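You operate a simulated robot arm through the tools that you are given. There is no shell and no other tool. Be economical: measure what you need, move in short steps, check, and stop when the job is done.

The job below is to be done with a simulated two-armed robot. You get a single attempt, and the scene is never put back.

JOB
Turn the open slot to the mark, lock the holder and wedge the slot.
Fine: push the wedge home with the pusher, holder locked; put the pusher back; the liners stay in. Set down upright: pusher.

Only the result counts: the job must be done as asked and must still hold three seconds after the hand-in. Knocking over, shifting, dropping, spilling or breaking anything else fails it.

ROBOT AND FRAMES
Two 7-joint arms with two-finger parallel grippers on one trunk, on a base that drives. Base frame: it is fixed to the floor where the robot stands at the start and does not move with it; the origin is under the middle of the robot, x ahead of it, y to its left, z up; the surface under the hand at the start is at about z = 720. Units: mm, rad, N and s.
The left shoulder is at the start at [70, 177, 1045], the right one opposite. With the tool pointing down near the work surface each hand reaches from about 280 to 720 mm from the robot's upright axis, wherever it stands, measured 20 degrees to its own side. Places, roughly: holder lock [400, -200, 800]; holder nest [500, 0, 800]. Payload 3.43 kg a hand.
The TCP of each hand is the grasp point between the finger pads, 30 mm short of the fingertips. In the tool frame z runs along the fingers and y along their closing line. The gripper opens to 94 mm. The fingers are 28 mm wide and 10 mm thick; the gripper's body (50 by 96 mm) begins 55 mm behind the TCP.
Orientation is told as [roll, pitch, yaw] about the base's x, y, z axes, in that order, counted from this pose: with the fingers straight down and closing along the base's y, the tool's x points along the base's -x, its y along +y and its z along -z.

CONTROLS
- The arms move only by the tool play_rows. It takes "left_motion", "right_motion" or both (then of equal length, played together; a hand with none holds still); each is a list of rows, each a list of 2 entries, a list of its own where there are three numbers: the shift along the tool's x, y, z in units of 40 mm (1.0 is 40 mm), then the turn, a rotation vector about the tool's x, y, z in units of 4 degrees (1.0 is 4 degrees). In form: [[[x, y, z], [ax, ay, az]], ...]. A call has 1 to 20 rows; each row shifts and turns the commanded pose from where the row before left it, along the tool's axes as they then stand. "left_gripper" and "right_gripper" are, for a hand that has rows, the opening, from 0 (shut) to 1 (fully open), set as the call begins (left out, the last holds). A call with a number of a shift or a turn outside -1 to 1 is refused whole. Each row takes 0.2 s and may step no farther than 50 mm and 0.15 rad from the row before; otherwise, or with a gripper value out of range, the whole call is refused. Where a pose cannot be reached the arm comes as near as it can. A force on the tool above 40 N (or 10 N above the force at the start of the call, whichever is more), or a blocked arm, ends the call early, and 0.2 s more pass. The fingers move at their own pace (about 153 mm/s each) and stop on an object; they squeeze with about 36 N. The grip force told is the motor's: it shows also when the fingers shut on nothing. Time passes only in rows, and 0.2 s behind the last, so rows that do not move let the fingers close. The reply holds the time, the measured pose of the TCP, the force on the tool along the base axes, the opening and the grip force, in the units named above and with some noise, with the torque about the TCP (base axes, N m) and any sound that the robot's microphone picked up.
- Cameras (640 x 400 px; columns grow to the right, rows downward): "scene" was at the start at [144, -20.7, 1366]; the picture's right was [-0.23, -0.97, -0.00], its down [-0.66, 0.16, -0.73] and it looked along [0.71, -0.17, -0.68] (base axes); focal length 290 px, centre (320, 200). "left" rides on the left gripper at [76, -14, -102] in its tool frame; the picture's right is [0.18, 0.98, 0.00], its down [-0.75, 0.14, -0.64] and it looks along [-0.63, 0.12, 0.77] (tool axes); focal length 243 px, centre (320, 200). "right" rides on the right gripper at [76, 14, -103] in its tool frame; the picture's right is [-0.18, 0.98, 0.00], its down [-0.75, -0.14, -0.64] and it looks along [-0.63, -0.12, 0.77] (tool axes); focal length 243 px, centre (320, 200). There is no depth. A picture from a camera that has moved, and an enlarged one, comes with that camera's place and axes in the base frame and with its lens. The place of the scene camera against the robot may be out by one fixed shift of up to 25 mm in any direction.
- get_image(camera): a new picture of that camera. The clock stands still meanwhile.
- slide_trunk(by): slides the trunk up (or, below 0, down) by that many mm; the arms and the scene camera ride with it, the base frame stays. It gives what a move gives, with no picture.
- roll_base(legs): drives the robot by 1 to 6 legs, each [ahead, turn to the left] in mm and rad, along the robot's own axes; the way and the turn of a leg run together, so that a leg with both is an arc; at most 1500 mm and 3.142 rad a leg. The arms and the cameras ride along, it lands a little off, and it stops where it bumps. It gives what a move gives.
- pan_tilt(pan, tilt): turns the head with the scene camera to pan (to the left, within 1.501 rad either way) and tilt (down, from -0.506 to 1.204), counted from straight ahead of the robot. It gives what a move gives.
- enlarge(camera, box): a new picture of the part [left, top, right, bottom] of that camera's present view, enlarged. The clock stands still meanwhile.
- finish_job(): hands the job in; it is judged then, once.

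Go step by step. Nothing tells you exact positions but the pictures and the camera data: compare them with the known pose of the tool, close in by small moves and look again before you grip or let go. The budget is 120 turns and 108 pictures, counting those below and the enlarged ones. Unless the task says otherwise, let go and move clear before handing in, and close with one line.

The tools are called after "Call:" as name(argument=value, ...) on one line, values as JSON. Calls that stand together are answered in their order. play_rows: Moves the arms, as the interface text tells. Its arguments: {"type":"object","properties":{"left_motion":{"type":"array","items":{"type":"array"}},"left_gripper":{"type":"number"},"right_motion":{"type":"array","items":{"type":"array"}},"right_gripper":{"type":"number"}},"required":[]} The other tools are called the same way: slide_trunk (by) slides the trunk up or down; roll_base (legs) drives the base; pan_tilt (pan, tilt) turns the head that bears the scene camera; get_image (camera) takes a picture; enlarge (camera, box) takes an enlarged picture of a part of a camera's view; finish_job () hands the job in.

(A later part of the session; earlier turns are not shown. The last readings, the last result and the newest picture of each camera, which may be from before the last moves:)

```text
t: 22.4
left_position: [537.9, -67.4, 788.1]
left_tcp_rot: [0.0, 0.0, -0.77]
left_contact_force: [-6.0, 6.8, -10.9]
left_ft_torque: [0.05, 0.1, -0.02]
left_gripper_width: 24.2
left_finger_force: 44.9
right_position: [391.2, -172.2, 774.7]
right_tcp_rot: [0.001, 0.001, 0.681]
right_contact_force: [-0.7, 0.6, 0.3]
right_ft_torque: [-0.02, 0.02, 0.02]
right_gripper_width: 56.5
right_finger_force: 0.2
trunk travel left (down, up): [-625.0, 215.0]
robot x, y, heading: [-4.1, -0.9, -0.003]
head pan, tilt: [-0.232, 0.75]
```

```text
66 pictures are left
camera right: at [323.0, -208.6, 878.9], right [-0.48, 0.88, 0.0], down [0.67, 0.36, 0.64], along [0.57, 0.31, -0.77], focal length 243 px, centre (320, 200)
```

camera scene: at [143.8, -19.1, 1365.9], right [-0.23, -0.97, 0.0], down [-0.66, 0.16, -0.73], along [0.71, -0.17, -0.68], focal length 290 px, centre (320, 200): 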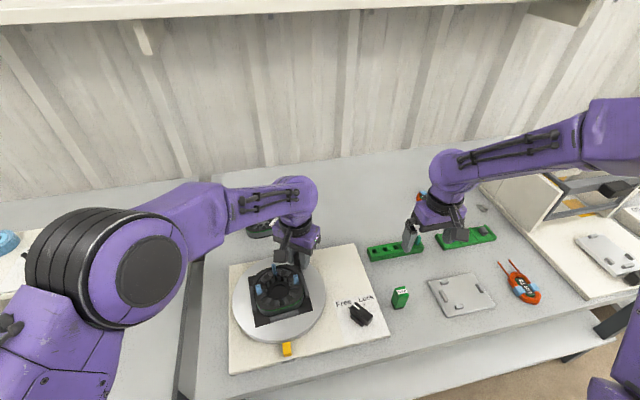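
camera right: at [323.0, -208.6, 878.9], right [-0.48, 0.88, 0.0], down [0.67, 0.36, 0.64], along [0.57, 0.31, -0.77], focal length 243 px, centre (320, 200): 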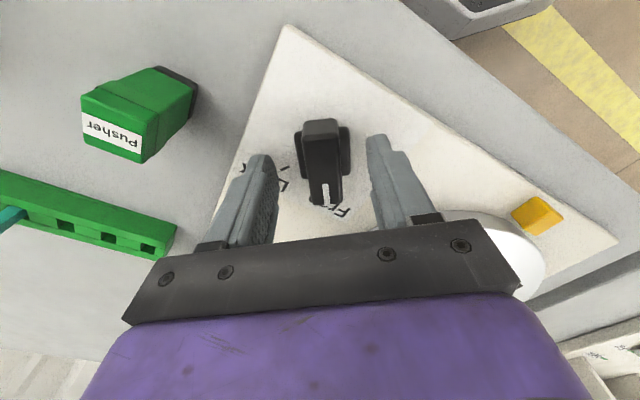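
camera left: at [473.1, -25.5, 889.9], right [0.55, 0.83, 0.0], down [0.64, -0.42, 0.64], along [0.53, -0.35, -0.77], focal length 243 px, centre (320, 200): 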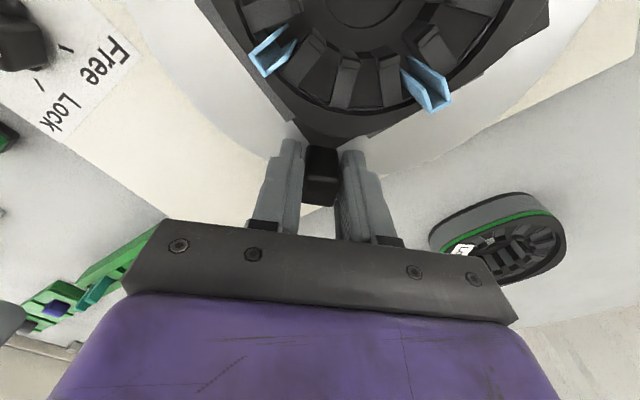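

Call:
play_rows(right_motion=[[[0, 0, 0.1], [0, 0, 0]], [[0, 0, 0], [0, 0, 0]]])

Call:
play_rows(right_motion=[[[0, 0, 0], [0, 0, 0]], [[0, 0, 0], [0, 0, 0]], [[0, 0, 0], [0, 0, 0]]], right_gripper=0)

Call:
get_image(camera="right")

```text
t: 23.0
left_position: [538.2, -68.5, 788.3]
left_tcp_rot: [0.0, -0.001, -0.77]
left_contact_force: [-5.1, 5.5, -10.0]
left_ft_torque: [0.0, 0.04, -0.02]
left_gripper_width: 24.5
left_finger_force: 44.9
right_position: [392.2, -172.2, 771.6]
right_tcp_rot: [0.0, 0.0, 0.681]
right_contact_force: [-0.6, 0.0, 0.4]
right_ft_torque: [-0.01, 0.0, 0.03]
right_gripper_width: 56.3
right_finger_force: 0.0
trunk travel left (down, up): [-625.0, 215.0]
robot x, y, heading: [1.6, 2.1, -0.001]
head pan, tilt: [-0.232, 0.75]
```

```text
t: 23.9
left_position: [536.5, -68.0, 787.6]
left_tcp_rot: [-0.001, -0.003, -0.769]
left_contact_force: [-1.7, 2.3, -2.1]
left_ft_torque: [-0.54, -0.6, -0.06]
left_gripper_width: 24.5
left_finger_force: 44.7
right_position: [390.3, -170.7, 771.4]
right_tcp_rot: [0.004, 0.001, 0.679]
right_contact_force: [-0.5, 6.4, -1.9]
right_ft_torque: [-0.53, 0.39, -1.23]
right_gripper_width: 21.3
right_finger_force: 44.4
trunk travel left (down, up): [-625.0, 215.0]
robot x, y, heading: [2.6, 3.1, 0.002]
head pan, tilt: [-0.232, 0.75]
stopped in row 3 (right hand): the force on the tool passed its limit at 41 N (the readings are from after the stop); the commanded pose is now the measured one
```

```text
65 pictures are left
camera right: at [322.1, -206.9, 875.6], right [-0.47, 0.88, 0.0], down [0.68, 0.36, 0.64], along [0.56, 0.31, -0.77], focal length 243 px, centre (320, 200)
```

right: 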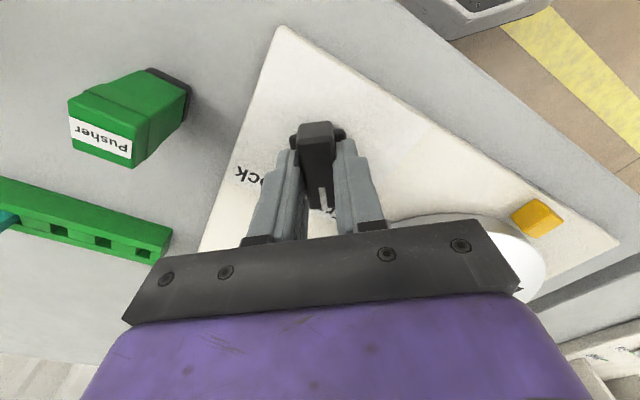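

Call:
play_rows(right_motion=[[[0, 0, 0], [0, 0, 1]], [[0, 0, 0], [0, 0, 1]], [[0, 0, 0], [0, 0, 1]], [[0, 0, 0], [0, 0, 1]], [[0, 0, 0], [0, 0, 1]], [[0, 0, 0], [0, 0, 1]], [[0, 0, 0], [0, 0, 1]], [[0, 0, 0], [0, 0, 1]], [[0, 0, 0], [0, 0, 1]], [[0, 0, 0], [0, 0, 1]], [[0, 0, 0], [0, 0, 1]], [[0, 0, 0], [0, 0, 1]], [[0, 0, 0], [0, 0, 0]]])

Call:
get_image(camera="right")

```text
t: 26.7
left_position: [537.4, -68.2, 788.2]
left_tcp_rot: [0.0, -0.002, -0.769]
left_contact_force: [5.7, 2.8, -7.8]
left_ft_torque: [0.25, 0.18, 0.01]
left_gripper_width: 24.4
left_finger_force: 44.9
right_position: [388.9, -170.0, 771.5]
right_tcp_rot: [0.003, 0.004, -0.157]
right_contact_force: [-12.2, 14.1, -5.4]
right_ft_torque: [0.18, -0.41, 0.03]
right_gripper_width: 19.7
right_finger_force: 45.0
trunk travel left (down, up): [-625.0, 215.0]
robot x, y, heading: [1.8, -1.3, -0.001]
head pan, tilt: [-0.232, 0.75]
```

```text
64 pictures are left
camera right: at [317.1, -143.7, 875.8], right [0.34, 0.94, 0.0], down [0.72, -0.26, 0.64], along [0.6, -0.21, -0.77], focal length 243 px, centre (320, 200)
```

right: 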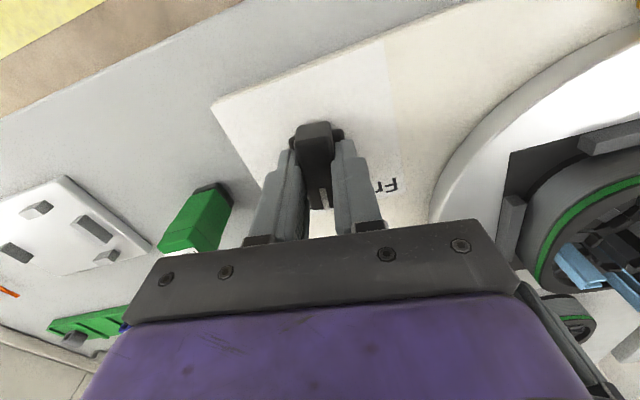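

Call:
play_rows(right_motion=[[[0, 0, 0], [0, 0, 1]], [[0, 0, 0], [0, 0, 1]], [[0, 0, 0], [0, 0, 1]], [[0, 0, 0], [0, 0, 1]], [[0, 0, 0], [0, 0, 1]], [[0, 0, 0], [0, 0, 1]], [[0, 0, 0], [0, 0, 1]], [[0, 0, 0], [0, 0, 0.5]], [[0, 0, 0], [0, 0, 0]]])

Call:
enlarge(camera="scene", box=[330, 285, 390, 335])

```text
t: 28.7
left_position: [537.2, -69.3, 788.6]
left_tcp_rot: [-0.001, -0.004, -0.77]
left_contact_force: [-2.2, -0.7, 1.4]
left_ft_torque: [-0.08, -0.1, 0.12]
left_gripper_width: 24.3
left_finger_force: 45.4
right_position: [390.2, -170.7, 772.9]
right_tcp_rot: [-0.001, 0.003, -0.678]
right_contact_force: [-2.8, 18.6, -13.8]
right_ft_torque: [0.52, 0.29, 1.52]
right_gripper_width: 21.0
right_finger_force: 45.0
trunk travel left (down, up): [-625.0, 215.0]
robot x, y, heading: [1.6, 1.0, -0.003]
head pan, tilt: [-0.232, 0.75]
```

```text
8.00 times, centred on (360, 310) of scene
camera zoom: at [144.6, -17.2, 1366.1], right [-0.23, -0.97, 0.0], down [-0.66, 0.16, -0.73], along [0.71, -0.17, -0.68], focal length 2318 px, centre (0, -680)
```

zoom: 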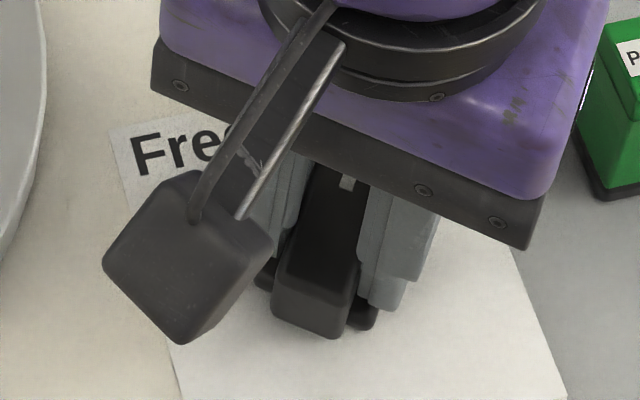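

Call:
play_rows(right_motion=[[[0, 0, 0], [0, 0, 0]], [[0, 0, 0], [0, 0, 0]], [[0, 0, -0.8], [0, 0, 0]], [[0, 0, -0.8], [0, 0, 0]], [[0, 0, 0], [0, 0, 0]]], right_gripper=0.6)

Call:
enlarge(camera="right", box=[260, 70, 380, 180])

Call:
enlarge(camera="scene", box=[330, 285, 390, 335])

```text
t: 29.9
left_position: [536.6, -69.3, 787.8]
left_tcp_rot: [-0.002, -0.002, -0.77]
left_contact_force: [-0.8, 8.7, -0.5]
left_ft_torque: [0.46, 0.32, 0.02]
left_gripper_width: 24.3
left_finger_force: 44.9
right_position: [387.5, -168.7, 836.1]
right_tcp_rot: [0.0, 0.003, -0.679]
right_contact_force: [0.4, -0.1, 0.0]
right_ft_torque: [-0.02, 0.02, -0.01]
right_gripper_width: 56.2
right_finger_force: 0.0
trunk travel left (down, up): [-625.0, 215.0]
robot x, y, heading: [-1.2, 1.4, -0.005]
head pan, tilt: [-0.232, 0.75]
```

```text
3.64 times, centred on (320, 125) of right
camera zoom: at [338.7, -109.9, 941.0], right [0.76, 0.65, 0.0], down [0.5, -0.59, 0.64], along [0.41, -0.49, -0.77], focal length 882 px, centre (320, 473)
```

zoom: 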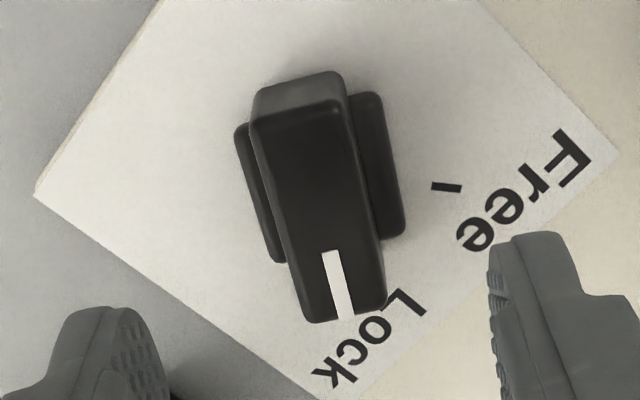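

```text
8.00 times, centred on (360, 310) of scene
camera zoom: at [144.2, -18.3, 1366.0], right [-0.23, -0.97, 0.0], down [-0.66, 0.16, -0.73], along [0.71, -0.17, -0.68], focal length 2318 px, centre (0, -680)
```

zoom: 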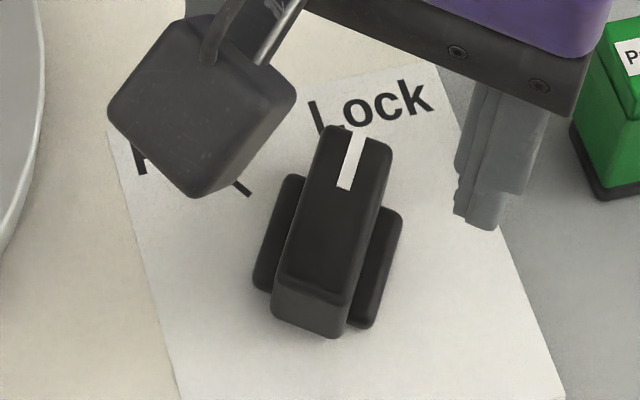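

Call:
play_rows(left_motion=[[[0, -0.08, 0], [0, 0, 0]], [[0, 0, 0], [0, 0, 0]]])

Call:
play_rows(left_motion=[[[0, 0.08, 0], [0, 0, 0]], [[0, 0, 0], [0, 0, 0]]])

```text
t: 30.5
left_position: [537.5, -69.5, 787.5]
left_tcp_rot: [0.0, -0.002, -0.768]
left_contact_force: [7.4, 21.2, -4.0]
left_ft_torque: [0.29, 0.04, 0.41]
left_gripper_width: 24.4
left_finger_force: 45.2
right_position: [391.0, -168.6, 836.9]
right_tcp_rot: [-0.001, 0.004, -0.681]
right_contact_force: [0.4, 0.4, -1.2]
right_ft_torque: [0.0, 0.01, -0.02]
right_gripper_width: 56.6
right_finger_force: 0.2
trunk travel left (down, up): [-625.0, 215.0]
robot x, y, heading: [1.7, -2.4, 0.002]
head pan, tilt: [-0.232, 0.75]
```

```text
t: 31.1
left_position: [538.6, -69.0, 787.8]
left_tcp_rot: [-0.004, 0.0, -0.77]
left_contact_force: [1.1, 13.5, -6.6]
left_ft_torque: [-0.24, -0.13, -0.02]
left_gripper_width: 24.4
left_finger_force: 45.1
right_position: [388.8, -169.5, 835.7]
right_tcp_rot: [-0.001, 0.004, -0.681]
right_contact_force: [0.3, 0.5, 1.0]
right_ft_torque: [0.02, -0.03, 0.04]
right_gripper_width: 56.5
right_finger_force: 0.0
trunk travel left (down, up): [-625.0, 215.0]
robot x, y, heading: [1.2, 1.4, -0.006]
head pan, tilt: [-0.232, 0.75]
```

The table holds firm under about 20 N, so the holder is locked. I'll release the post and retract the left hand, and bring the right camera over the wedges.

Call:
play_rows(left_motion=[[[0, 0, 0], [0, 0, 0]], [[0, 0, 0], [0, 0, 0]], [[0, 0, -0.9], [0, 0, 0]], [[0, 0, -0.9], [0, 0, 0]], [[0, 0, -0.9], [0, 0, 0]], [[0, 0, -0.9], [0, 0, 0]], [[0, 0, 0], [0, 0, 0]]], left_gripper=0.5)

Call:
enlarge(camera="scene", box=[220, 245, 340, 365])

```text
t: 32.7
left_position: [540.2, -66.9, 930.3]
left_tcp_rot: [-0.013, 0.0, -0.757]
left_contact_force: [0.5, -0.1, 0.4]
left_ft_torque: [0.06, 0.01, -0.01]
left_gripper_width: 47.0
left_finger_force: 0.1
right_position: [389.7, -170.6, 835.6]
right_tcp_rot: [0.002, 0.004, -0.682]
right_contact_force: [-0.1, -0.3, 0.1]
right_ft_torque: [0.01, 0.0, 0.03]
right_gripper_width: 56.3
right_finger_force: 0.1
trunk travel left (down, up): [-625.0, 215.0]
robot x, y, heading: [1.9, 1.9, -0.002]
head pan, tilt: [-0.232, 0.75]
```

```text
3.33 times, centred on (280, 305) of scene
camera zoom: at [144.4, -19.6, 1366.0], right [-0.23, -0.97, 0.0], down [-0.66, 0.16, -0.73], along [0.71, -0.17, -0.68], focal length 966 px, centre (453, -150)
```

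zoom: 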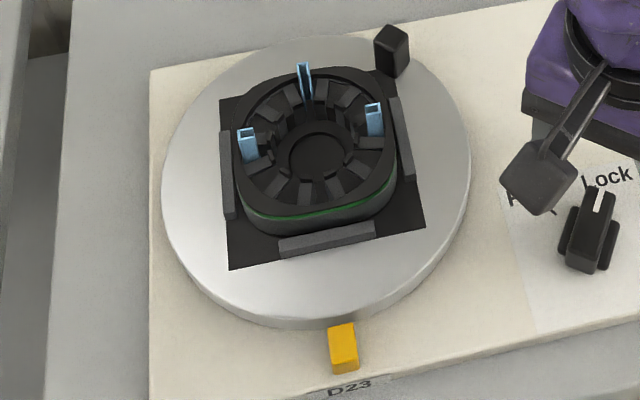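

Call:
play_rows(left_motion=[[[0, 0, 0], [0, 0, 0.97]], [[0, 0, 0], [0, 0, 0.97]], [[0, 0, 0], [0, 0, 0.97]], [[0, 0, 0], [0, 0, 0.97]], [[0, 0, 0], [0, 0, 0.97]], [[0, 0, 0], [0, 0, 0.97]], [[0, 0, 0], [0, 0, 0.97]], [[0, 0, 0], [0, 0, 0.97]], [[0, 0, 0], [0, 0, 0.97]], [[0, 0, 0], [0, 0, 0.97]], [[0, 0, 0], [0, 0, 0.97]], [[0, 0, 0], [0, 0, 0.97]], [[0.86, -0.417, 0], [0, 0, 0]], [[0.86, -0.417, 0], [0, 0, 0]], [[0.86, -0.417, 0], [0, 0, 0]], [[0.86, -0.417, 0], [0, 0, 0]], [[0.86, -0.417, 0], [0, 0, 0]], [[0.86, -0.417, 0], [0, 0, 0]], [[0, 0, 0], [0, 0, 0]]], right_motion=[[[0, 0, -0.1], [0, 0, -0.977]], [[0, 0, -0.1], [0, 0, -0.977]], [[0, 0, -0.1], [0, 0, -0.977]], [[0, 0, -0.1], [0, 0, -0.977]], [[0, 0, -0.1], [0, 0, -0.977]], [[0, 0, -0.1], [0, 0, -0.977]], [[0, 0, -0.1], [0, 0, -0.977]], [[0, 0, -0.1], [0, 0, -0.977]], [[0, 0, -0.1], [0, 0, -0.977]], [[0, 0, -0.1], [0, 0, -0.977]], [[-0.583, -0.8125, 0], [0, 0, 0]], [[-0.583, -0.8125, 0], [0, 0, 0]], [[-0.583, -0.8125, 0], [0, 0, 0]], [[-0.583, -0.8125, 0], [0, 0, 0]], [[-0.583, -0.8125, 0], [0, 0, 0]], [[-0.583, -0.8125, 0], [0, 0, 0]], [[0, 0, 0], [0, 0, 0]], [[0, 0, 0], [0, 0, 0]], [[0, 0, 0], [0, 0, 0]]])

Call:
get_image(camera="right")

Call:
get_image(camera="left")

```text
t: 36.7
left_position: [438.6, 135.8, 933.0]
left_tcp_rot: [0.0, -0.002, -1.582]
left_contact_force: [-1.0, 0.1, 0.3]
left_ft_torque: [-0.03, 0.04, -0.02]
left_gripper_width: 47.2
left_finger_force: 0.1
right_position: [529.5, -365.8, 871.9]
right_tcp_rot: [0.004, 0.003, 0.0]
right_contact_force: [-0.6, 0.2, 0.3]
right_ft_torque: [-0.01, -0.03, -0.01]
right_gripper_width: 56.4
right_finger_force: 0.0
trunk travel left (down, up): [-625.0, 215.0]
robot x, y, heading: [0.3, 2.8, -0.0]
head pan, tilt: [-0.232, 0.75]
```

```text
59 pictures are left
camera right: at [453.9, -351.3, 975.7], right [0.18, 0.98, 0.0], down [0.76, -0.14, 0.64], along [0.63, -0.11, -0.77], focal length 243 px, centre (320, 200)
```

right: 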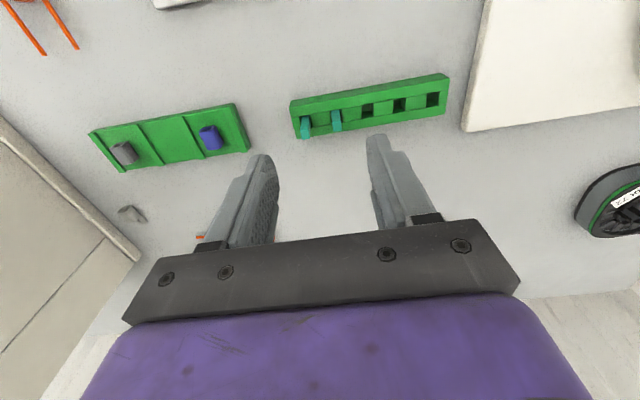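

```text
58 pictures are left
camera left: at [425.5, 212.7, 1033.5], right [0.98, 0.17, 0.0], down [0.13, -0.75, 0.64], along [0.11, -0.63, -0.77], focal length 243 px, centre (320, 200)
```

left: 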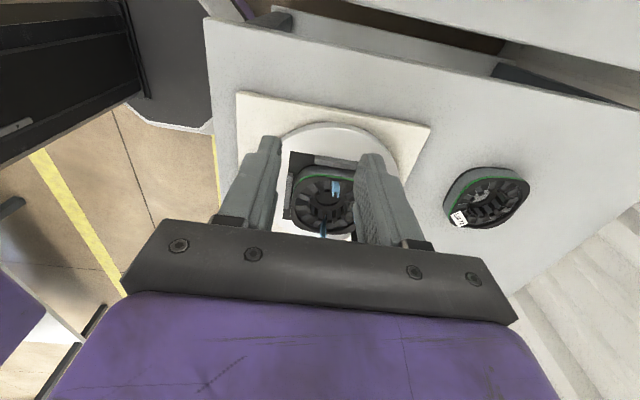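

Call:
enlarge(camera="right", box=[280, 70, 380, 145])

Call:
enlarge(camera="left", box=[280, 150, 370, 240])

```text
5.33 times, centred on (330, 108) of right
camera zoom: at [453.9, -351.3, 975.7], right [0.18, 0.98, 0.0], down [0.76, -0.14, 0.64], along [0.63, -0.11, -0.77], focal length 1294 px, centre (267, 693)
```

zoom: 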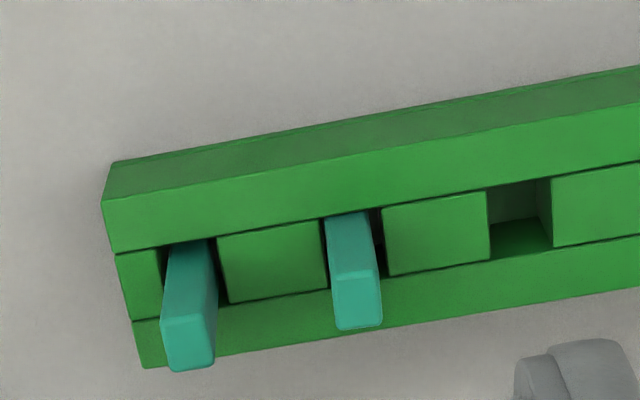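

```text
4.44 times, centred on (325, 195) of left
camera zoom: at [425.5, 212.7, 1033.5], right [0.98, 0.17, 0.0], down [0.13, -0.75, 0.64], along [0.11, -0.63, -0.77], focal length 1078 px, centre (298, 222)
```

zoom: 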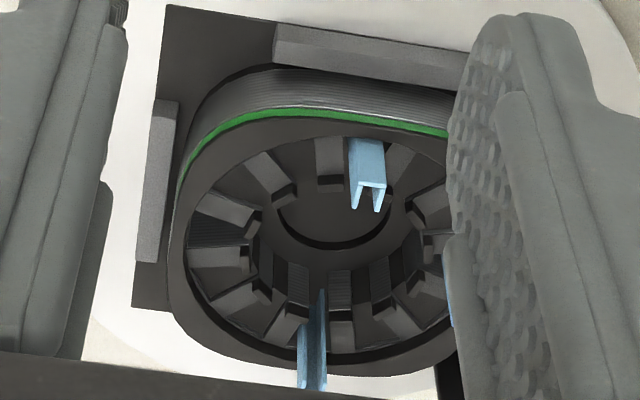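

Both wedges look alike, about 8 mm wide. I'll hover the right hand over the inner one at about (545, −351).

Call:
play_rows(right_motion=[[[-0.195, 0.18, 0.775], [0, 0, 0]], [[-0.195, 0.18, 0.775], [0, 0, 0]], [[0, 0, 0], [0, 0, 0]]], right_gripper=0.26)

Call:
enlarge(camera="right", box=[240, 80, 400, 200])

```text
t: 37.5
left_position: [438.5, 137.4, 930.6]
left_tcp_rot: [0.002, -0.003, -1.583]
left_contact_force: [-0.3, 0.3, -0.1]
left_ft_torque: [0.02, -0.04, 0.0]
left_gripper_width: 47.1
left_finger_force: 0.1
right_position: [545.6, -352.6, 811.6]
right_tcp_rot: [0.002, -0.001, 0.001]
right_contact_force: [-0.1, -0.4, -0.6]
right_ft_torque: [-0.02, -0.02, -0.04]
right_gripper_width: 24.5
right_finger_force: 0.1
trunk travel left (down, up): [-625.0, 215.0]
robot x, y, heading: [-2.7, 4.0, 0.002]
head pan, tilt: [-0.232, 0.75]
```

```text
3.33 times, centred on (320, 140) of right
camera zoom: at [469.1, -337.9, 916.2], right [0.18, 0.98, 0.0], down [0.75, -0.14, 0.64], along [0.63, -0.11, -0.77], focal length 809 px, centre (320, 400)
```

zoom: 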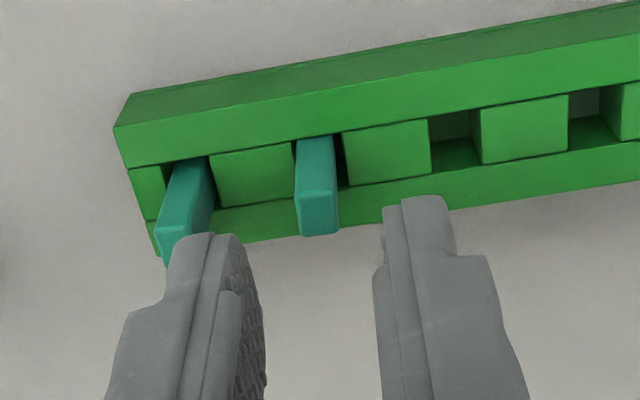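

Call:
play_rows(right_motion=[[[-0.03, 0.025, 0.5], [0, 0, 0]], [[0, 0, 0.3], [0, 0, 0]], [[0, 0, 0.07], [0, 0, 0]], [[0, 0, 0], [0, 0, 0]]])

Call:
enlarge(camera="right", box=[240, 80, 400, 200])

```text
t: 38.5
left_position: [438.9, 136.5, 931.8]
left_tcp_rot: [0.002, -0.002, -1.581]
left_contact_force: [0.7, 0.5, 0.2]
left_ft_torque: [-0.03, 0.03, -0.01]
left_gripper_width: 47.1
left_finger_force: 0.0
right_position: [547.1, -351.5, 778.0]
right_tcp_rot: [0.004, 0.001, 0.001]
right_contact_force: [-0.7, 0.4, 0.0]
right_ft_torque: [-0.01, -0.04, -0.03]
right_gripper_width: 24.4
right_finger_force: 0.1
trunk travel left (down, up): [-625.0, 215.0]
robot x, y, heading: [-3.0, 2.2, -0.005]
head pan, tilt: [-0.232, 0.75]
```

```text
3.33 times, centred on (320, 140) of right
camera zoom: at [471.1, -337.8, 881.8], right [0.18, 0.98, 0.0], down [0.75, -0.14, 0.64], along [0.63, -0.11, -0.77], focal length 809 px, centre (320, 400)
```

zoom: 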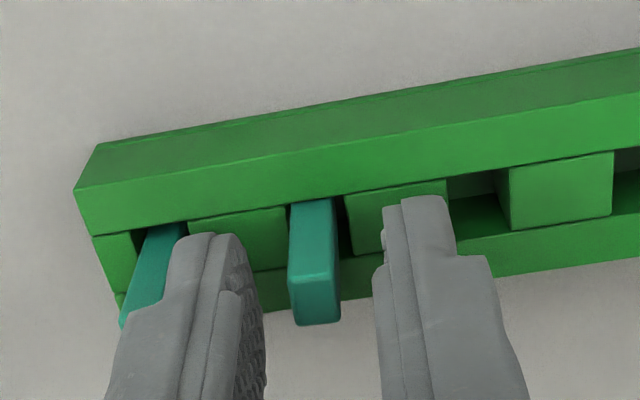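

Call:
play_rows(right_motion=[[[0, 0, 0.05], [0, 0, 0]], [[0, 0, 0], [0, 0, 0]], [[0, 0, 0], [0, 0, 0]], [[0, 0, 0], [0, 0, 0]]], right_gripper=0)

Call:
enlarge(camera="right", box=[240, 80, 400, 200])

```text
t: 39.5
left_position: [437.7, 137.8, 931.0]
left_tcp_rot: [0.002, -0.004, -1.581]
left_contact_force: [-0.2, 0.2, 0.6]
left_ft_torque: [-0.01, 0.01, 0.01]
left_gripper_width: 47.0
left_finger_force: 0.0
right_position: [546.9, -352.0, 776.5]
right_tcp_rot: [0.002, -0.001, 0.003]
right_contact_force: [1.9, -0.6, 10.2]
right_ft_torque: [-0.07, -0.04, 0.01]
right_gripper_width: 4.3
right_finger_force: 36.0
trunk travel left (down, up): [-625.0, 215.0]
robot x, y, heading: [-0.0, 1.4, 0.002]
head pan, tilt: [-0.232, 0.75]
```

```text
3.33 times, centred on (320, 140) of right
camera zoom: at [470.7, -337.2, 880.9], right [0.18, 0.98, 0.0], down [0.75, -0.14, 0.64], along [0.63, -0.12, -0.77], focal length 809 px, centre (320, 400)
```

zoom: 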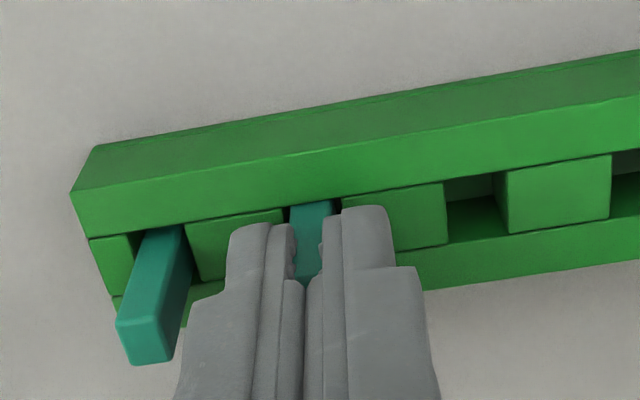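

Call:
play_rows(right_motion=[[[0, 0, -0.5], [0, 0, 0]], [[0, 0, -0.7], [0, 0, 0]], [[0, 0, -0.7], [0, 0, 0]], [[0, 0, 0], [0, 0, 0]]])

Call:
enlarge(camera="right", box=[240, 80, 400, 200])

Call:
enlarge(camera="scene", box=[360, 180, 460, 260])

```text
t: 40.5
left_position: [438.1, 137.0, 931.8]
left_tcp_rot: [0.001, -0.001, -1.58]
left_contact_force: [-0.3, 0.2, -0.2]
left_ft_torque: [0.01, -0.03, 0.03]
left_gripper_width: 47.0
left_finger_force: 0.1
right_position: [547.8, -351.2, 851.4]
right_tcp_rot: [0.003, 0.001, 0.002]
right_contact_force: [0.5, -0.8, 0.2]
right_ft_torque: [-0.02, -0.01, 0.01]
right_gripper_width: 4.8
right_finger_force: 35.9
trunk travel left (down, up): [-625.0, 215.0]
robot x, y, heading: [1.3, -0.2, -0.001]
head pan, tilt: [-0.232, 0.75]
```

```text
3.33 times, centred on (320, 140) of right
camera zoom: at [472.1, -336.8, 955.8], right [0.18, 0.98, 0.0], down [0.76, -0.14, 0.64], along [0.63, -0.11, -0.77], focal length 809 px, centre (320, 400)
```

zoom: 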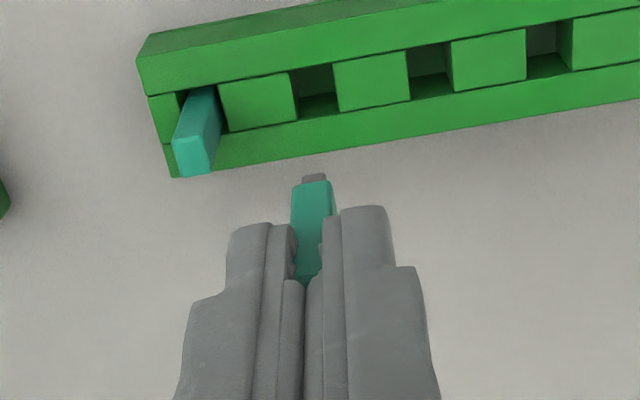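

```text
5.00 times, centred on (410, 220) of scene
camera zoom: at [144.1, -19.6, 1366.0], right [-0.23, -0.97, 0.0], down [-0.66, 0.16, -0.73], along [0.71, -0.17, -0.68], focal length 1449 px, centre (-130, 100)
```

zoom: 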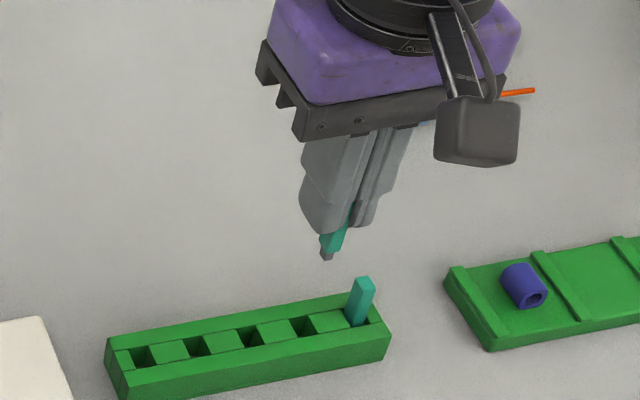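

The wedge is in hand, with its grey lead-in end down. I'll carry it over the open slot.

Call:
play_rows(right_motion=[[[0.1, 0.3, -0.3], [0, 0, 0]], [[0.285, 0.92, -0.3], [0, 0, 0]], [[0.285, 0.92, 0], [0, 0, 0]], [[0.285, 0.92, 0], [0, 0, 0]], [[0.285, 0.92, 0], [0, 0, 0]], [[0.285, 0.92, 0], [0, 0, 0]], [[0.285, 0.92, 0], [0, 0, 0]], [[0.285, 0.92, 0], [0, 0, 0]], [[0.285, 0.92, 0], [0, 0, 0]], [[0.285, 0.92, 0], [0, 0, 0]], [[0.01, 0.04, 0], [0, 0, 0]], [[0, 0, 0], [0, 0, 0]]])

Call:
enlarge(camera="right", box=[240, 80, 400, 200])

Call:
enlarge(camera="left", box=[260, 140, 380, 240])

```text
t: 43.1
left_position: [438.4, 138.2, 931.7]
left_tcp_rot: [0.001, -0.002, -1.581]
left_contact_force: [-0.1, 0.3, 0.3]
left_ft_torque: [-0.01, -0.02, 0.01]
left_gripper_width: 47.1
left_finger_force: 0.1
right_position: [439.2, -7.1, 878.3]
right_tcp_rot: [0.008, 0.001, 0.0]
right_contact_force: [-0.4, -0.3, -0.1]
right_ft_torque: [0.03, 0.01, 0.01]
right_gripper_width: 4.8
right_finger_force: 35.8
trunk travel left (down, up): [-625.0, 215.0]
robot x, y, heading: [2.3, 2.5, -0.002]
head pan, tilt: [-0.232, 0.75]
```

```text
3.33 times, centred on (320, 140) of right
camera zoom: at [364.2, 8.3, 982.7], right [0.18, 0.98, 0.01], down [0.75, -0.15, 0.64], along [0.63, -0.11, -0.77], focal length 809 px, centre (320, 400)
```

zoom: 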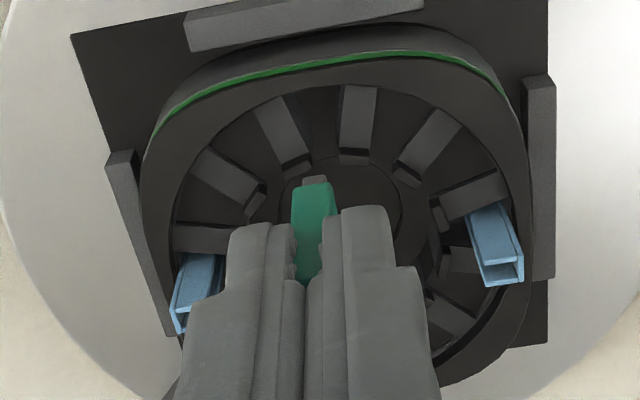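

```text
4.00 times, centred on (320, 190) of left
camera zoom: at [425.1, 213.7, 1033.5], right [0.98, 0.17, 0.0], down [0.13, -0.75, 0.64], along [0.11, -0.63, -0.77], focal length 970 px, centre (320, 240)
```

zoom: 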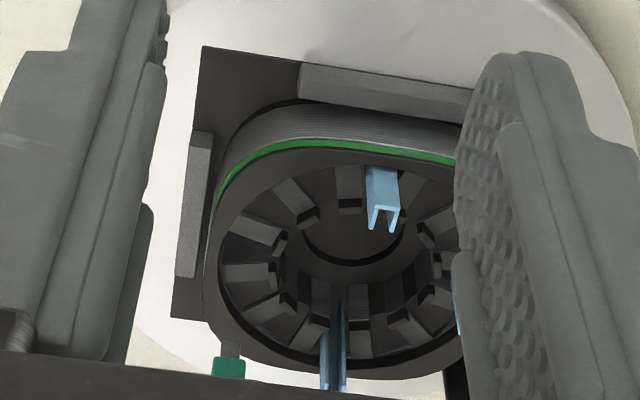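

Call:
enlarge(camera="right", box=[285, 95, 365, 145])

```text
8.00 times, centred on (325, 120) of right
camera zoom: at [364.2, 8.3, 982.7], right [0.18, 0.98, 0.01], down [0.75, -0.15, 0.64], along [0.63, -0.11, -0.77], focal length 1941 px, centre (280, 840)
```

zoom: 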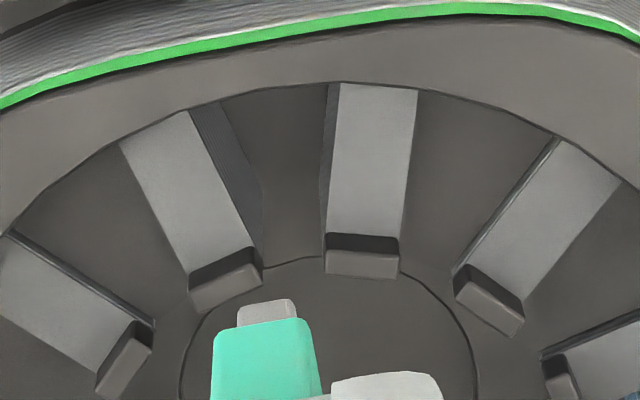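

Measured in the same camera, the wedge sits about 1 mm to the −y side of the slot. I'll correct that and lower until it is just above the teeth.

Call:
play_rows(right_motion=[[[0, 0.027, 0.4], [0, 0, 0]], [[0, 0, 0.4], [0, 0, 0]], [[0, 0, 0], [0, 0, 0]]])

Call:
enlarge(camera="right", box=[280, 105, 360, 155])

Call:
enlarge(camera="left", box=[290, 180, 350, 240])

Call:
enlarge(camera="scene", box=[245, 265, 315, 325])

```text
t: 43.9
left_position: [438.3, 138.4, 931.4]
left_tcp_rot: [0.002, -0.001, -1.581]
left_contact_force: [0.5, -1.6, -0.5]
left_ft_torque: [0.02, 0.0, 0.0]
left_gripper_width: 47.0
left_finger_force: 0.0
right_position: [446.6, -3.6, 860.3]
right_tcp_rot: [0.035, -0.018, -0.011]
right_contact_force: [-0.2, 0.0, 1.4]
right_ft_torque: [-0.01, 0.0, -0.02]
right_gripper_width: 4.3
right_finger_force: 36.1
trunk travel left (down, up): [-625.0, 215.0]
robot x, y, heading: [-0.8, -0.1, -0.001]
head pan, tilt: [-0.232, 0.75]
```

```text
8.00 times, centred on (320, 130) of right
camera zoom: at [368.6, 8.4, 963.6], right [0.19, 0.98, 0.04], down [0.74, -0.17, 0.65], along [0.64, -0.1, -0.76], focal length 1941 px, centre (320, 760)
```

zoom: 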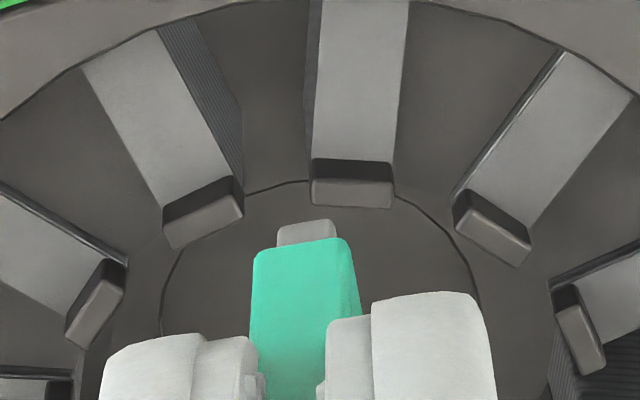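

```text
6.67 times, centred on (320, 210) of left
camera zoom: at [425.0, 213.4, 1033.6], right [0.98, 0.17, 0.0], down [0.13, -0.75, 0.64], along [0.11, -0.63, -0.77], focal length 1618 px, centre (320, 133)
```

zoom: 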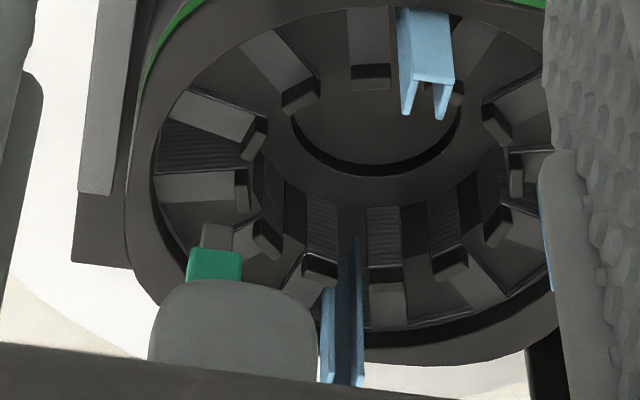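

```text
6.67 times, centred on (280, 295) of scene
camera zoom: at [143.7, -19.3, 1366.1], right [-0.23, -0.97, 0.0], down [-0.66, 0.16, -0.73], along [0.71, -0.17, -0.68], focal length 1932 px, centre (587, -433)
```

zoom: 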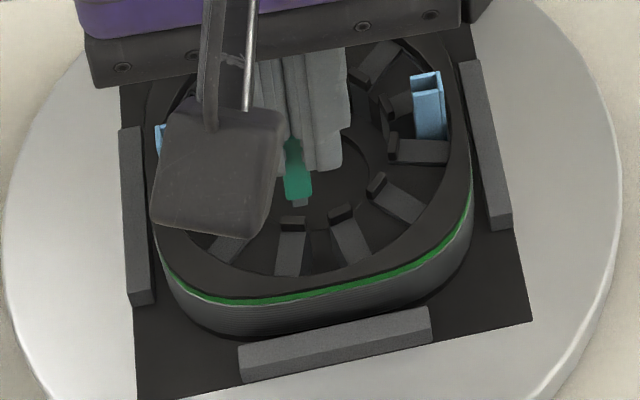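

The right arm stopped short of the commanded pose and tilted slightly. I'll check whether it is touching something.

Call:
get_image(camera="scene")

Call:
play_rows(right_motion=[[[0, 0, 0], [0, 0, 0]], [[0, 0, 0], [0, 0, 0]]])

```text
44 pictures are left
camera scene: at [143.7, -19.3, 1366.1], right [-0.23, -0.97, 0.0], down [-0.66, 0.16, -0.73], along [0.71, -0.17, -0.68], focal length 290 px, centre (320, 200)
```

scene: 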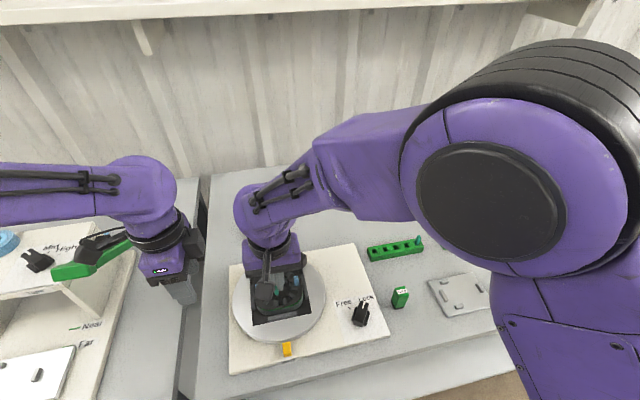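

```text
t: 44.5
left_position: [439.4, 137.8, 932.4]
left_tcp_rot: [0.001, -0.003, -1.581]
left_contact_force: [0.2, -0.4, -0.3]
left_ft_torque: [-0.01, 0.01, 0.03]
left_gripper_width: 47.2
left_finger_force: 0.0
right_position: [446.8, -5.5, 858.3]
right_tcp_rot: [0.033, -0.014, -0.014]
right_contact_force: [-0.6, 0.1, 0.7]
right_ft_torque: [0.0, 0.0, -0.04]
right_gripper_width: 4.5
right_finger_force: 36.0
trunk travel left (down, up): [-625.0, 215.0]
robot x, y, heading: [-0.2, 1.3, -0.003]
head pan, tilt: [-0.232, 0.75]
```

There's no collision; the right arm is at a cross-body joint limit. I'll raise both hands and turn the base left by 0.3 rad so the slot falls on the right arm's own side.

Call:
play_rows(left_motion=[[[0, 0, -0.9], [0, 0, 0]], [[0, 0, -0.9], [0, 0, 0]], [[0, 0, -0.9], [0, 0, 0]], [[0, 0, -0.9], [0, 0, 0]], [[0, 0, 0], [0, 0, 0]]], right_motion=[[[0, 0, -0.6], [0, 0, 0]], [[0, 0, -0.7], [0, 0, 0]], [[0, 0, -0.7], [0, 0, 0]], [[0, 0, 0], [0, 0, 0]], [[0, 0, 0], [0, 0, 0]]])

Call:
roll_base(legs=[[0, 0.3]])

Call:
get_image(camera="scene")

```text
t: 45.7
left_position: [437.4, 137.7, 1076.0]
left_tcp_rot: [0.004, -0.002, -1.581]
left_contact_force: [-0.5, -0.1, 0.6]
left_ft_torque: [0.02, 0.03, 0.0]
left_gripper_width: 47.1
left_finger_force: 0.0
right_position: [441.8, -5.2, 924.7]
right_tcp_rot: [0.004, 0.002, 0.002]
right_contact_force: [0.3, -1.4, -0.6]
right_ft_torque: [-0.01, 0.02, 0.0]
right_gripper_width: 4.4
right_finger_force: 35.7
trunk travel left (down, up): [-625.0, 215.0]
robot x, y, heading: [0.2, -2.6, 0.002]
head pan, tilt: [-0.232, 0.75]
```

```text
t: 47.1
left_position: [378.0, 260.4, 1076.3]
left_tcp_rot: [0.001, -0.002, -1.284]
left_contact_force: [-1.0, 0.7, 0.4]
left_ft_torque: [0.0, 0.02, 0.02]
left_gripper_width: 46.9
left_finger_force: 0.0
right_position: [421.3, 124.1, 925.6]
right_tcp_rot: [0.002, 0.002, 0.299]
right_contact_force: [0.0, -0.1, -0.4]
right_ft_torque: [0.02, 0.01, 0.0]
right_gripper_width: 4.6
right_finger_force: 36.1
trunk travel left (down, up): [-625.0, 215.0]
robot x, y, heading: [2.2, 2.3, 0.296]
head pan, tilt: [-0.232, 0.75]
```

```text
43 pictures are left
camera scene: at [143.5, 19.8, 1366.0], right [0.06, -1.0, 0.0], down [-0.68, -0.04, -0.73], along [0.73, 0.05, -0.68], focal length 290 px, centre (320, 200)
```

scene: 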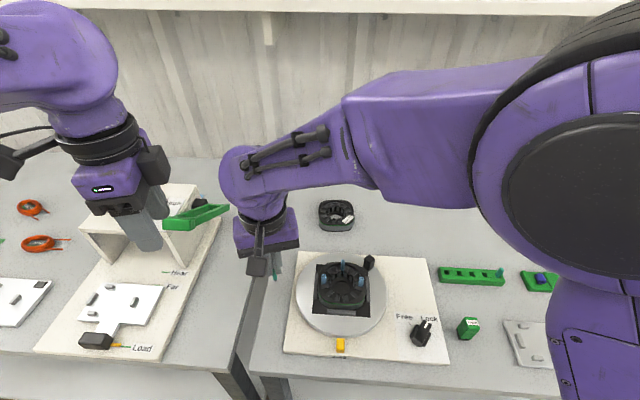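

Call:
play_rows(right_motion=[[[0.131, -0.81, 0], [0, 0, 0]], [[0.131, -0.81, 0], [0, 0, 0]], [[0.131, -0.81, 0], [0, 0, 0]], [[0.131, -0.81, 0], [0, 0, 0]], [[0, 0, 0.2], [0, 0, 0.857]], [[0, 0, 0.2], [0, 0, 0.857]], [[0, 0, 0.2], [0, 0, 0.857]], [[0, 0, 0.2], [0, 0, 0.857]], [[0, 0, 0.2], [0, 0, 0.857]], [[0, 0, 0], [0, 0, 0]]])

Call:
enlarge(camera="right", box=[285, 95, 365, 145])

```text
t: 49.3
left_position: [377.5, 260.4, 1075.9]
left_tcp_rot: [0.002, -0.002, -1.284]
left_contact_force: [0.0, 0.1, 0.9]
left_ft_torque: [0.0, -0.01, 0.01]
left_gripper_width: 47.0
left_finger_force: 0.2
right_position: [440.6, -5.9, 886.3]
right_tcp_rot: [0.003, 0.001, -0.003]
right_contact_force: [-0.6, 0.3, 0.5]
right_ft_torque: [-0.01, 0.01, -0.02]
right_gripper_width: 4.4
right_finger_force: 36.0
trunk travel left (down, up): [-625.0, 215.0]
robot x, y, heading: [1.1, -2.8, 0.298]
head pan, tilt: [-0.232, 0.75]
```

```text
8.00 times, centred on (325, 120) of right
camera zoom: at [365.0, 9.2, 990.5], right [0.19, 0.98, 0.0], down [0.75, -0.14, 0.64], along [0.63, -0.12, -0.77], focal length 1941 px, centre (280, 840)
```

zoom: 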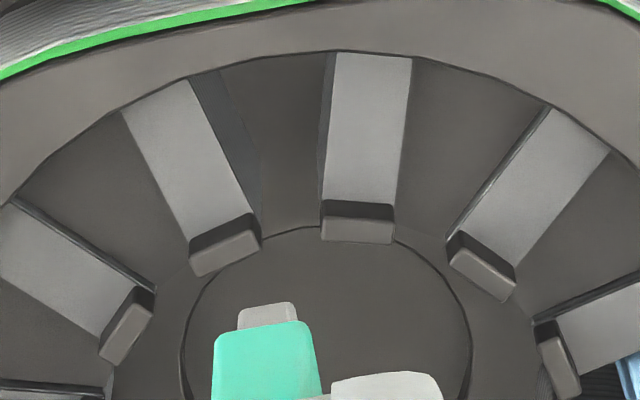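

Call:
play_rows(right_motion=[[[0.04, 0.005, 0.5], [0, 0, 0]], [[0, 0, 0.5], [0, 0, 0]], [[0, 0, 0], [0, 0, 0]]])

Call:
enlarge(camera="right", box=[270, 105, 350, 155])

Call:
enlarge(camera="scene", box=[310, 250, 380, 310])

```text
t: 50.1
left_position: [377.0, 260.3, 1074.8]
left_tcp_rot: [0.003, -0.003, -1.284]
left_contact_force: [-1.2, 0.0, 0.0]
left_ft_torque: [0.0, -0.02, 0.0]
left_gripper_width: 47.0
left_finger_force: 0.0
right_position: [438.1, -6.9, 845.5]
right_tcp_rot: [0.002, 0.0, -0.002]
right_contact_force: [-0.6, 0.2, -0.4]
right_ft_torque: [0.01, 0.01, 0.0]
right_gripper_width: 4.4
right_finger_force: 35.3
trunk travel left (down, up): [-625.0, 215.0]
robot x, y, heading: [2.9, -2.5, 0.297]
head pan, tilt: [-0.232, 0.75]
```

```text
8.00 times, centred on (310, 130) of right
camera zoom: at [363.3, 8.3, 949.8], right [0.19, 0.98, 0.0], down [0.76, -0.14, 0.64], along [0.63, -0.12, -0.77], focal length 1941 px, centre (400, 760)
```

zoom: 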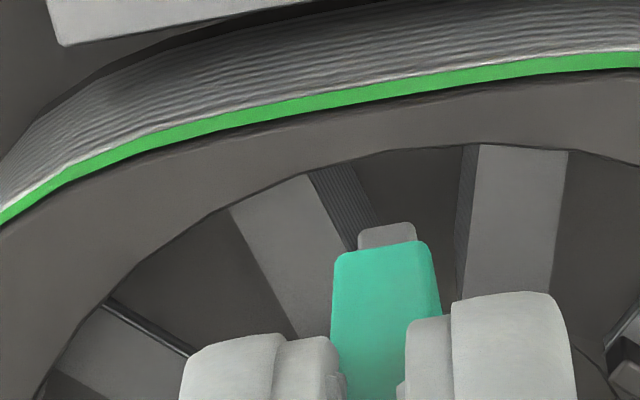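

```text
6.67 times, centred on (345, 280) of scene
camera zoom: at [143.0, 19.7, 1366.1], right [0.06, -1.0, 0.0], down [-0.68, -0.04, -0.73], along [0.73, 0.05, -0.68], focal length 1932 px, centre (153, -333)
```

zoom: 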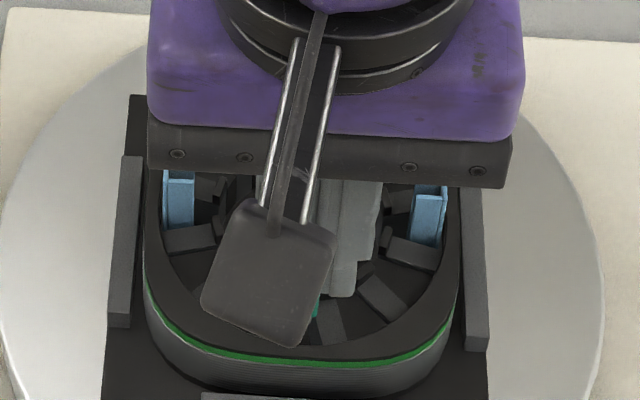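

Call:
play_rows(right_motion=[[[-0.015, 0.028, 0], [0, 0, 0]], [[0, 0, 0.1], [0, 0, 0]], [[0, 0, 0.1], [0, 0, 0]], [[0, 0, 0.1], [0, 0, 0]], [[0, 0, 0], [0, 0, 0]]])

Call:
enlarge(camera="right", box=[270, 105, 350, 155])

```text
t: 51.3
left_position: [378.1, 259.4, 1075.7]
left_tcp_rot: [0.003, -0.004, -1.284]
left_contact_force: [0.3, -0.2, -0.3]
left_ft_torque: [0.01, 0.0, -0.02]
left_gripper_width: 47.0
left_finger_force: 0.1
right_position: [439.7, -4.1, 833.5]
right_tcp_rot: [0.002, 0.004, 0.0]
right_contact_force: [-0.4, -0.4, 0.4]
right_ft_torque: [0.0, -0.01, -0.01]
right_gripper_width: 4.5
right_finger_force: 35.7
trunk travel left (down, up): [-625.0, 215.0]
robot x, y, heading: [3.6, 3.9, 0.299]
head pan, tilt: [-0.232, 0.75]
```

```text
8.00 times, centred on (310, 130) of right
camera zoom: at [363.8, 9.7, 937.7], right [0.18, 0.98, 0.0], down [0.76, -0.14, 0.64], along [0.63, -0.12, -0.77], focal length 1941 px, centre (400, 760)
```

zoom: 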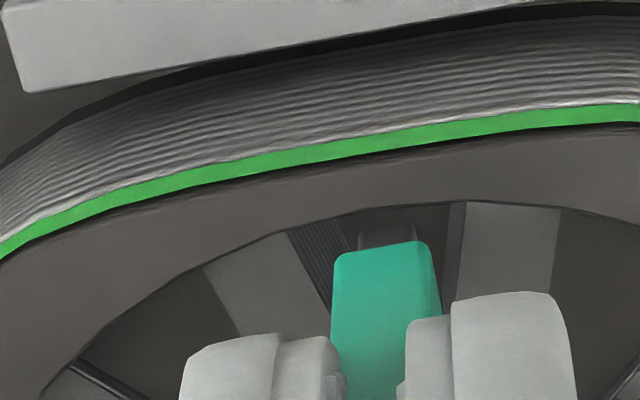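

Call:
play_rows(right_motion=[[[0, 0.01, 0.08], [0, 0, 0]], [[0, 0, 0.08], [0, 0, 0]], [[0, 0, 0.08], [0, 0, 0]], [[0, 0, 0], [0, 0, 0]]])

Call:
enlarge(camera="right", box=[270, 105, 350, 155])

```text
t: 52.3
left_position: [378.8, 260.4, 1075.5]
left_tcp_rot: [0.001, 0.0, -1.284]
left_contact_force: [1.0, 0.3, -1.2]
left_ft_torque: [-0.02, 0.01, -0.01]
left_gripper_width: 46.9
left_finger_force: 0.0
right_position: [440.4, -3.9, 823.0]
right_tcp_rot: [0.003, 0.005, -0.002]
right_contact_force: [0.8, 1.0, -0.1]
right_ft_torque: [0.01, 0.01, 0.0]
right_gripper_width: 4.3
right_finger_force: 36.3
trunk travel left (down, up): [-625.0, 215.0]
robot x, y, heading: [4.7, -0.5, 0.295]
head pan, tilt: [-0.232, 0.75]
```

```text
8.00 times, centred on (310, 130) of right
camera zoom: at [364.1, 10.2, 928.0], right [0.18, 0.98, 0.0], down [0.76, -0.14, 0.64], along [0.63, -0.12, -0.77], focal length 1941 px, centre (400, 760)
```

zoom: 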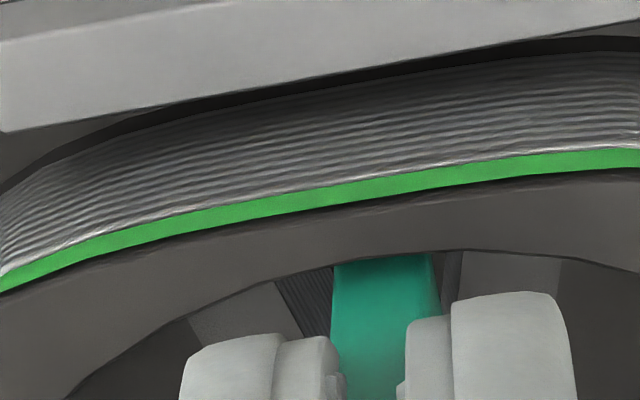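

Call:
play_rows(right_motion=[[[0.04, -0.015, 0.05], [0, 0, 0]], [[0, 0, 0.05], [0, 0, 0]], [[0, 0, 0], [0, 0, 0]]])

Call:
enlarge(camera="right", box=[270, 105, 350, 155])

Call:
enlarge(camera="scene", box=[310, 250, 380, 310])

```text
t: 53.1
left_position: [377.6, 260.8, 1075.8]
left_tcp_rot: [0.001, -0.002, -1.285]
left_contact_force: [0.6, 0.0, -0.7]
left_ft_torque: [0.02, -0.02, 0.01]
left_gripper_width: 47.0
left_finger_force: 0.1
right_position: [438.7, -5.4, 818.9]
right_tcp_rot: [0.004, 0.004, -0.002]
right_contact_force: [3.3, 0.0, 1.2]
right_ft_torque: [0.01, -0.15, -0.02]
right_gripper_width: 4.6
right_finger_force: 36.4
trunk travel left (down, up): [-625.0, 215.0]
robot x, y, heading: [1.5, 4.8, 0.295]
head pan, tilt: [-0.232, 0.75]
```

```text
8.00 times, centred on (310, 130) of right
camera zoom: at [362.3, 9.7, 923.7], right [0.19, 0.98, 0.0], down [0.76, -0.14, 0.64], along [0.63, -0.12, -0.77], focal length 1941 px, centre (400, 760)
```

zoom: 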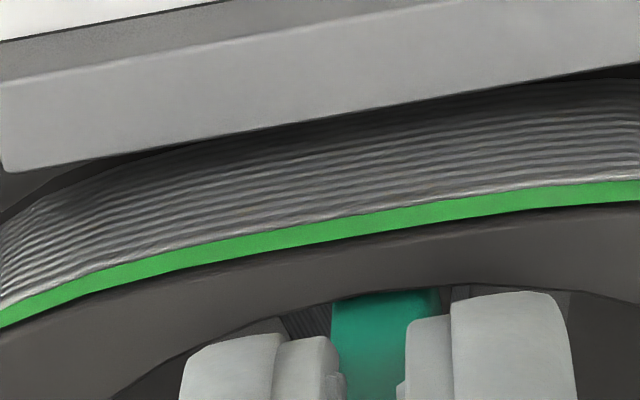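

```text
6.67 times, centred on (345, 280) of scene
camera zoom: at [143.9, 19.8, 1366.0], right [0.06, -1.0, 0.0], down [-0.68, -0.04, -0.73], along [0.73, 0.05, -0.68], focal length 1932 px, centre (153, -333)
```

zoom: 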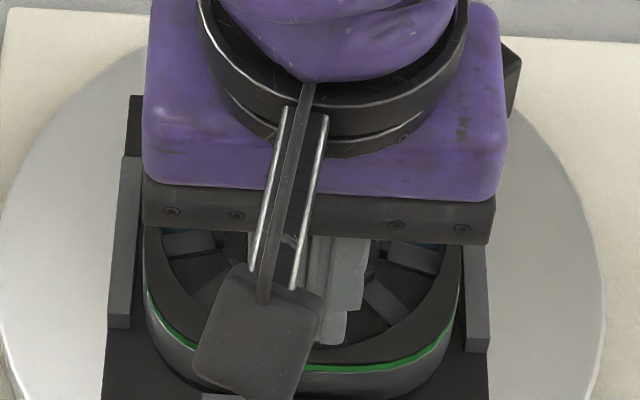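

A light push in +x shows the wedge is touching the outer side of the channel, so I'll ease back 1 mm and lower a little more.

Call:
play_rows(right_motion=[[[-0.03, 0, 0], [0, 0, 0]], [[0, 0, 0.05], [0, 0, 0]], [[0, 0, 0.04], [0, 0, 0]], [[0, 0, 0], [0, 0, 0]]])

```text
t: 54.1
left_position: [376.5, 261.3, 1076.3]
left_tcp_rot: [0.0, -0.002, -1.285]
left_contact_force: [-0.2, -0.4, 0.4]
left_ft_torque: [-0.02, 0.01, -0.03]
left_gripper_width: 47.0
left_finger_force: 0.0
right_position: [438.5, -5.1, 816.6]
right_tcp_rot: [0.004, 0.002, 0.0]
right_contact_force: [-0.8, 0.1, 0.6]
right_ft_torque: [0.0, 0.02, 0.05]
right_gripper_width: 4.1
right_finger_force: 36.1
trunk travel left (down, up): [-625.0, 215.0]
robot x, y, heading: [3.5, 2.4, 0.3]
head pan, tilt: [-0.232, 0.75]
```

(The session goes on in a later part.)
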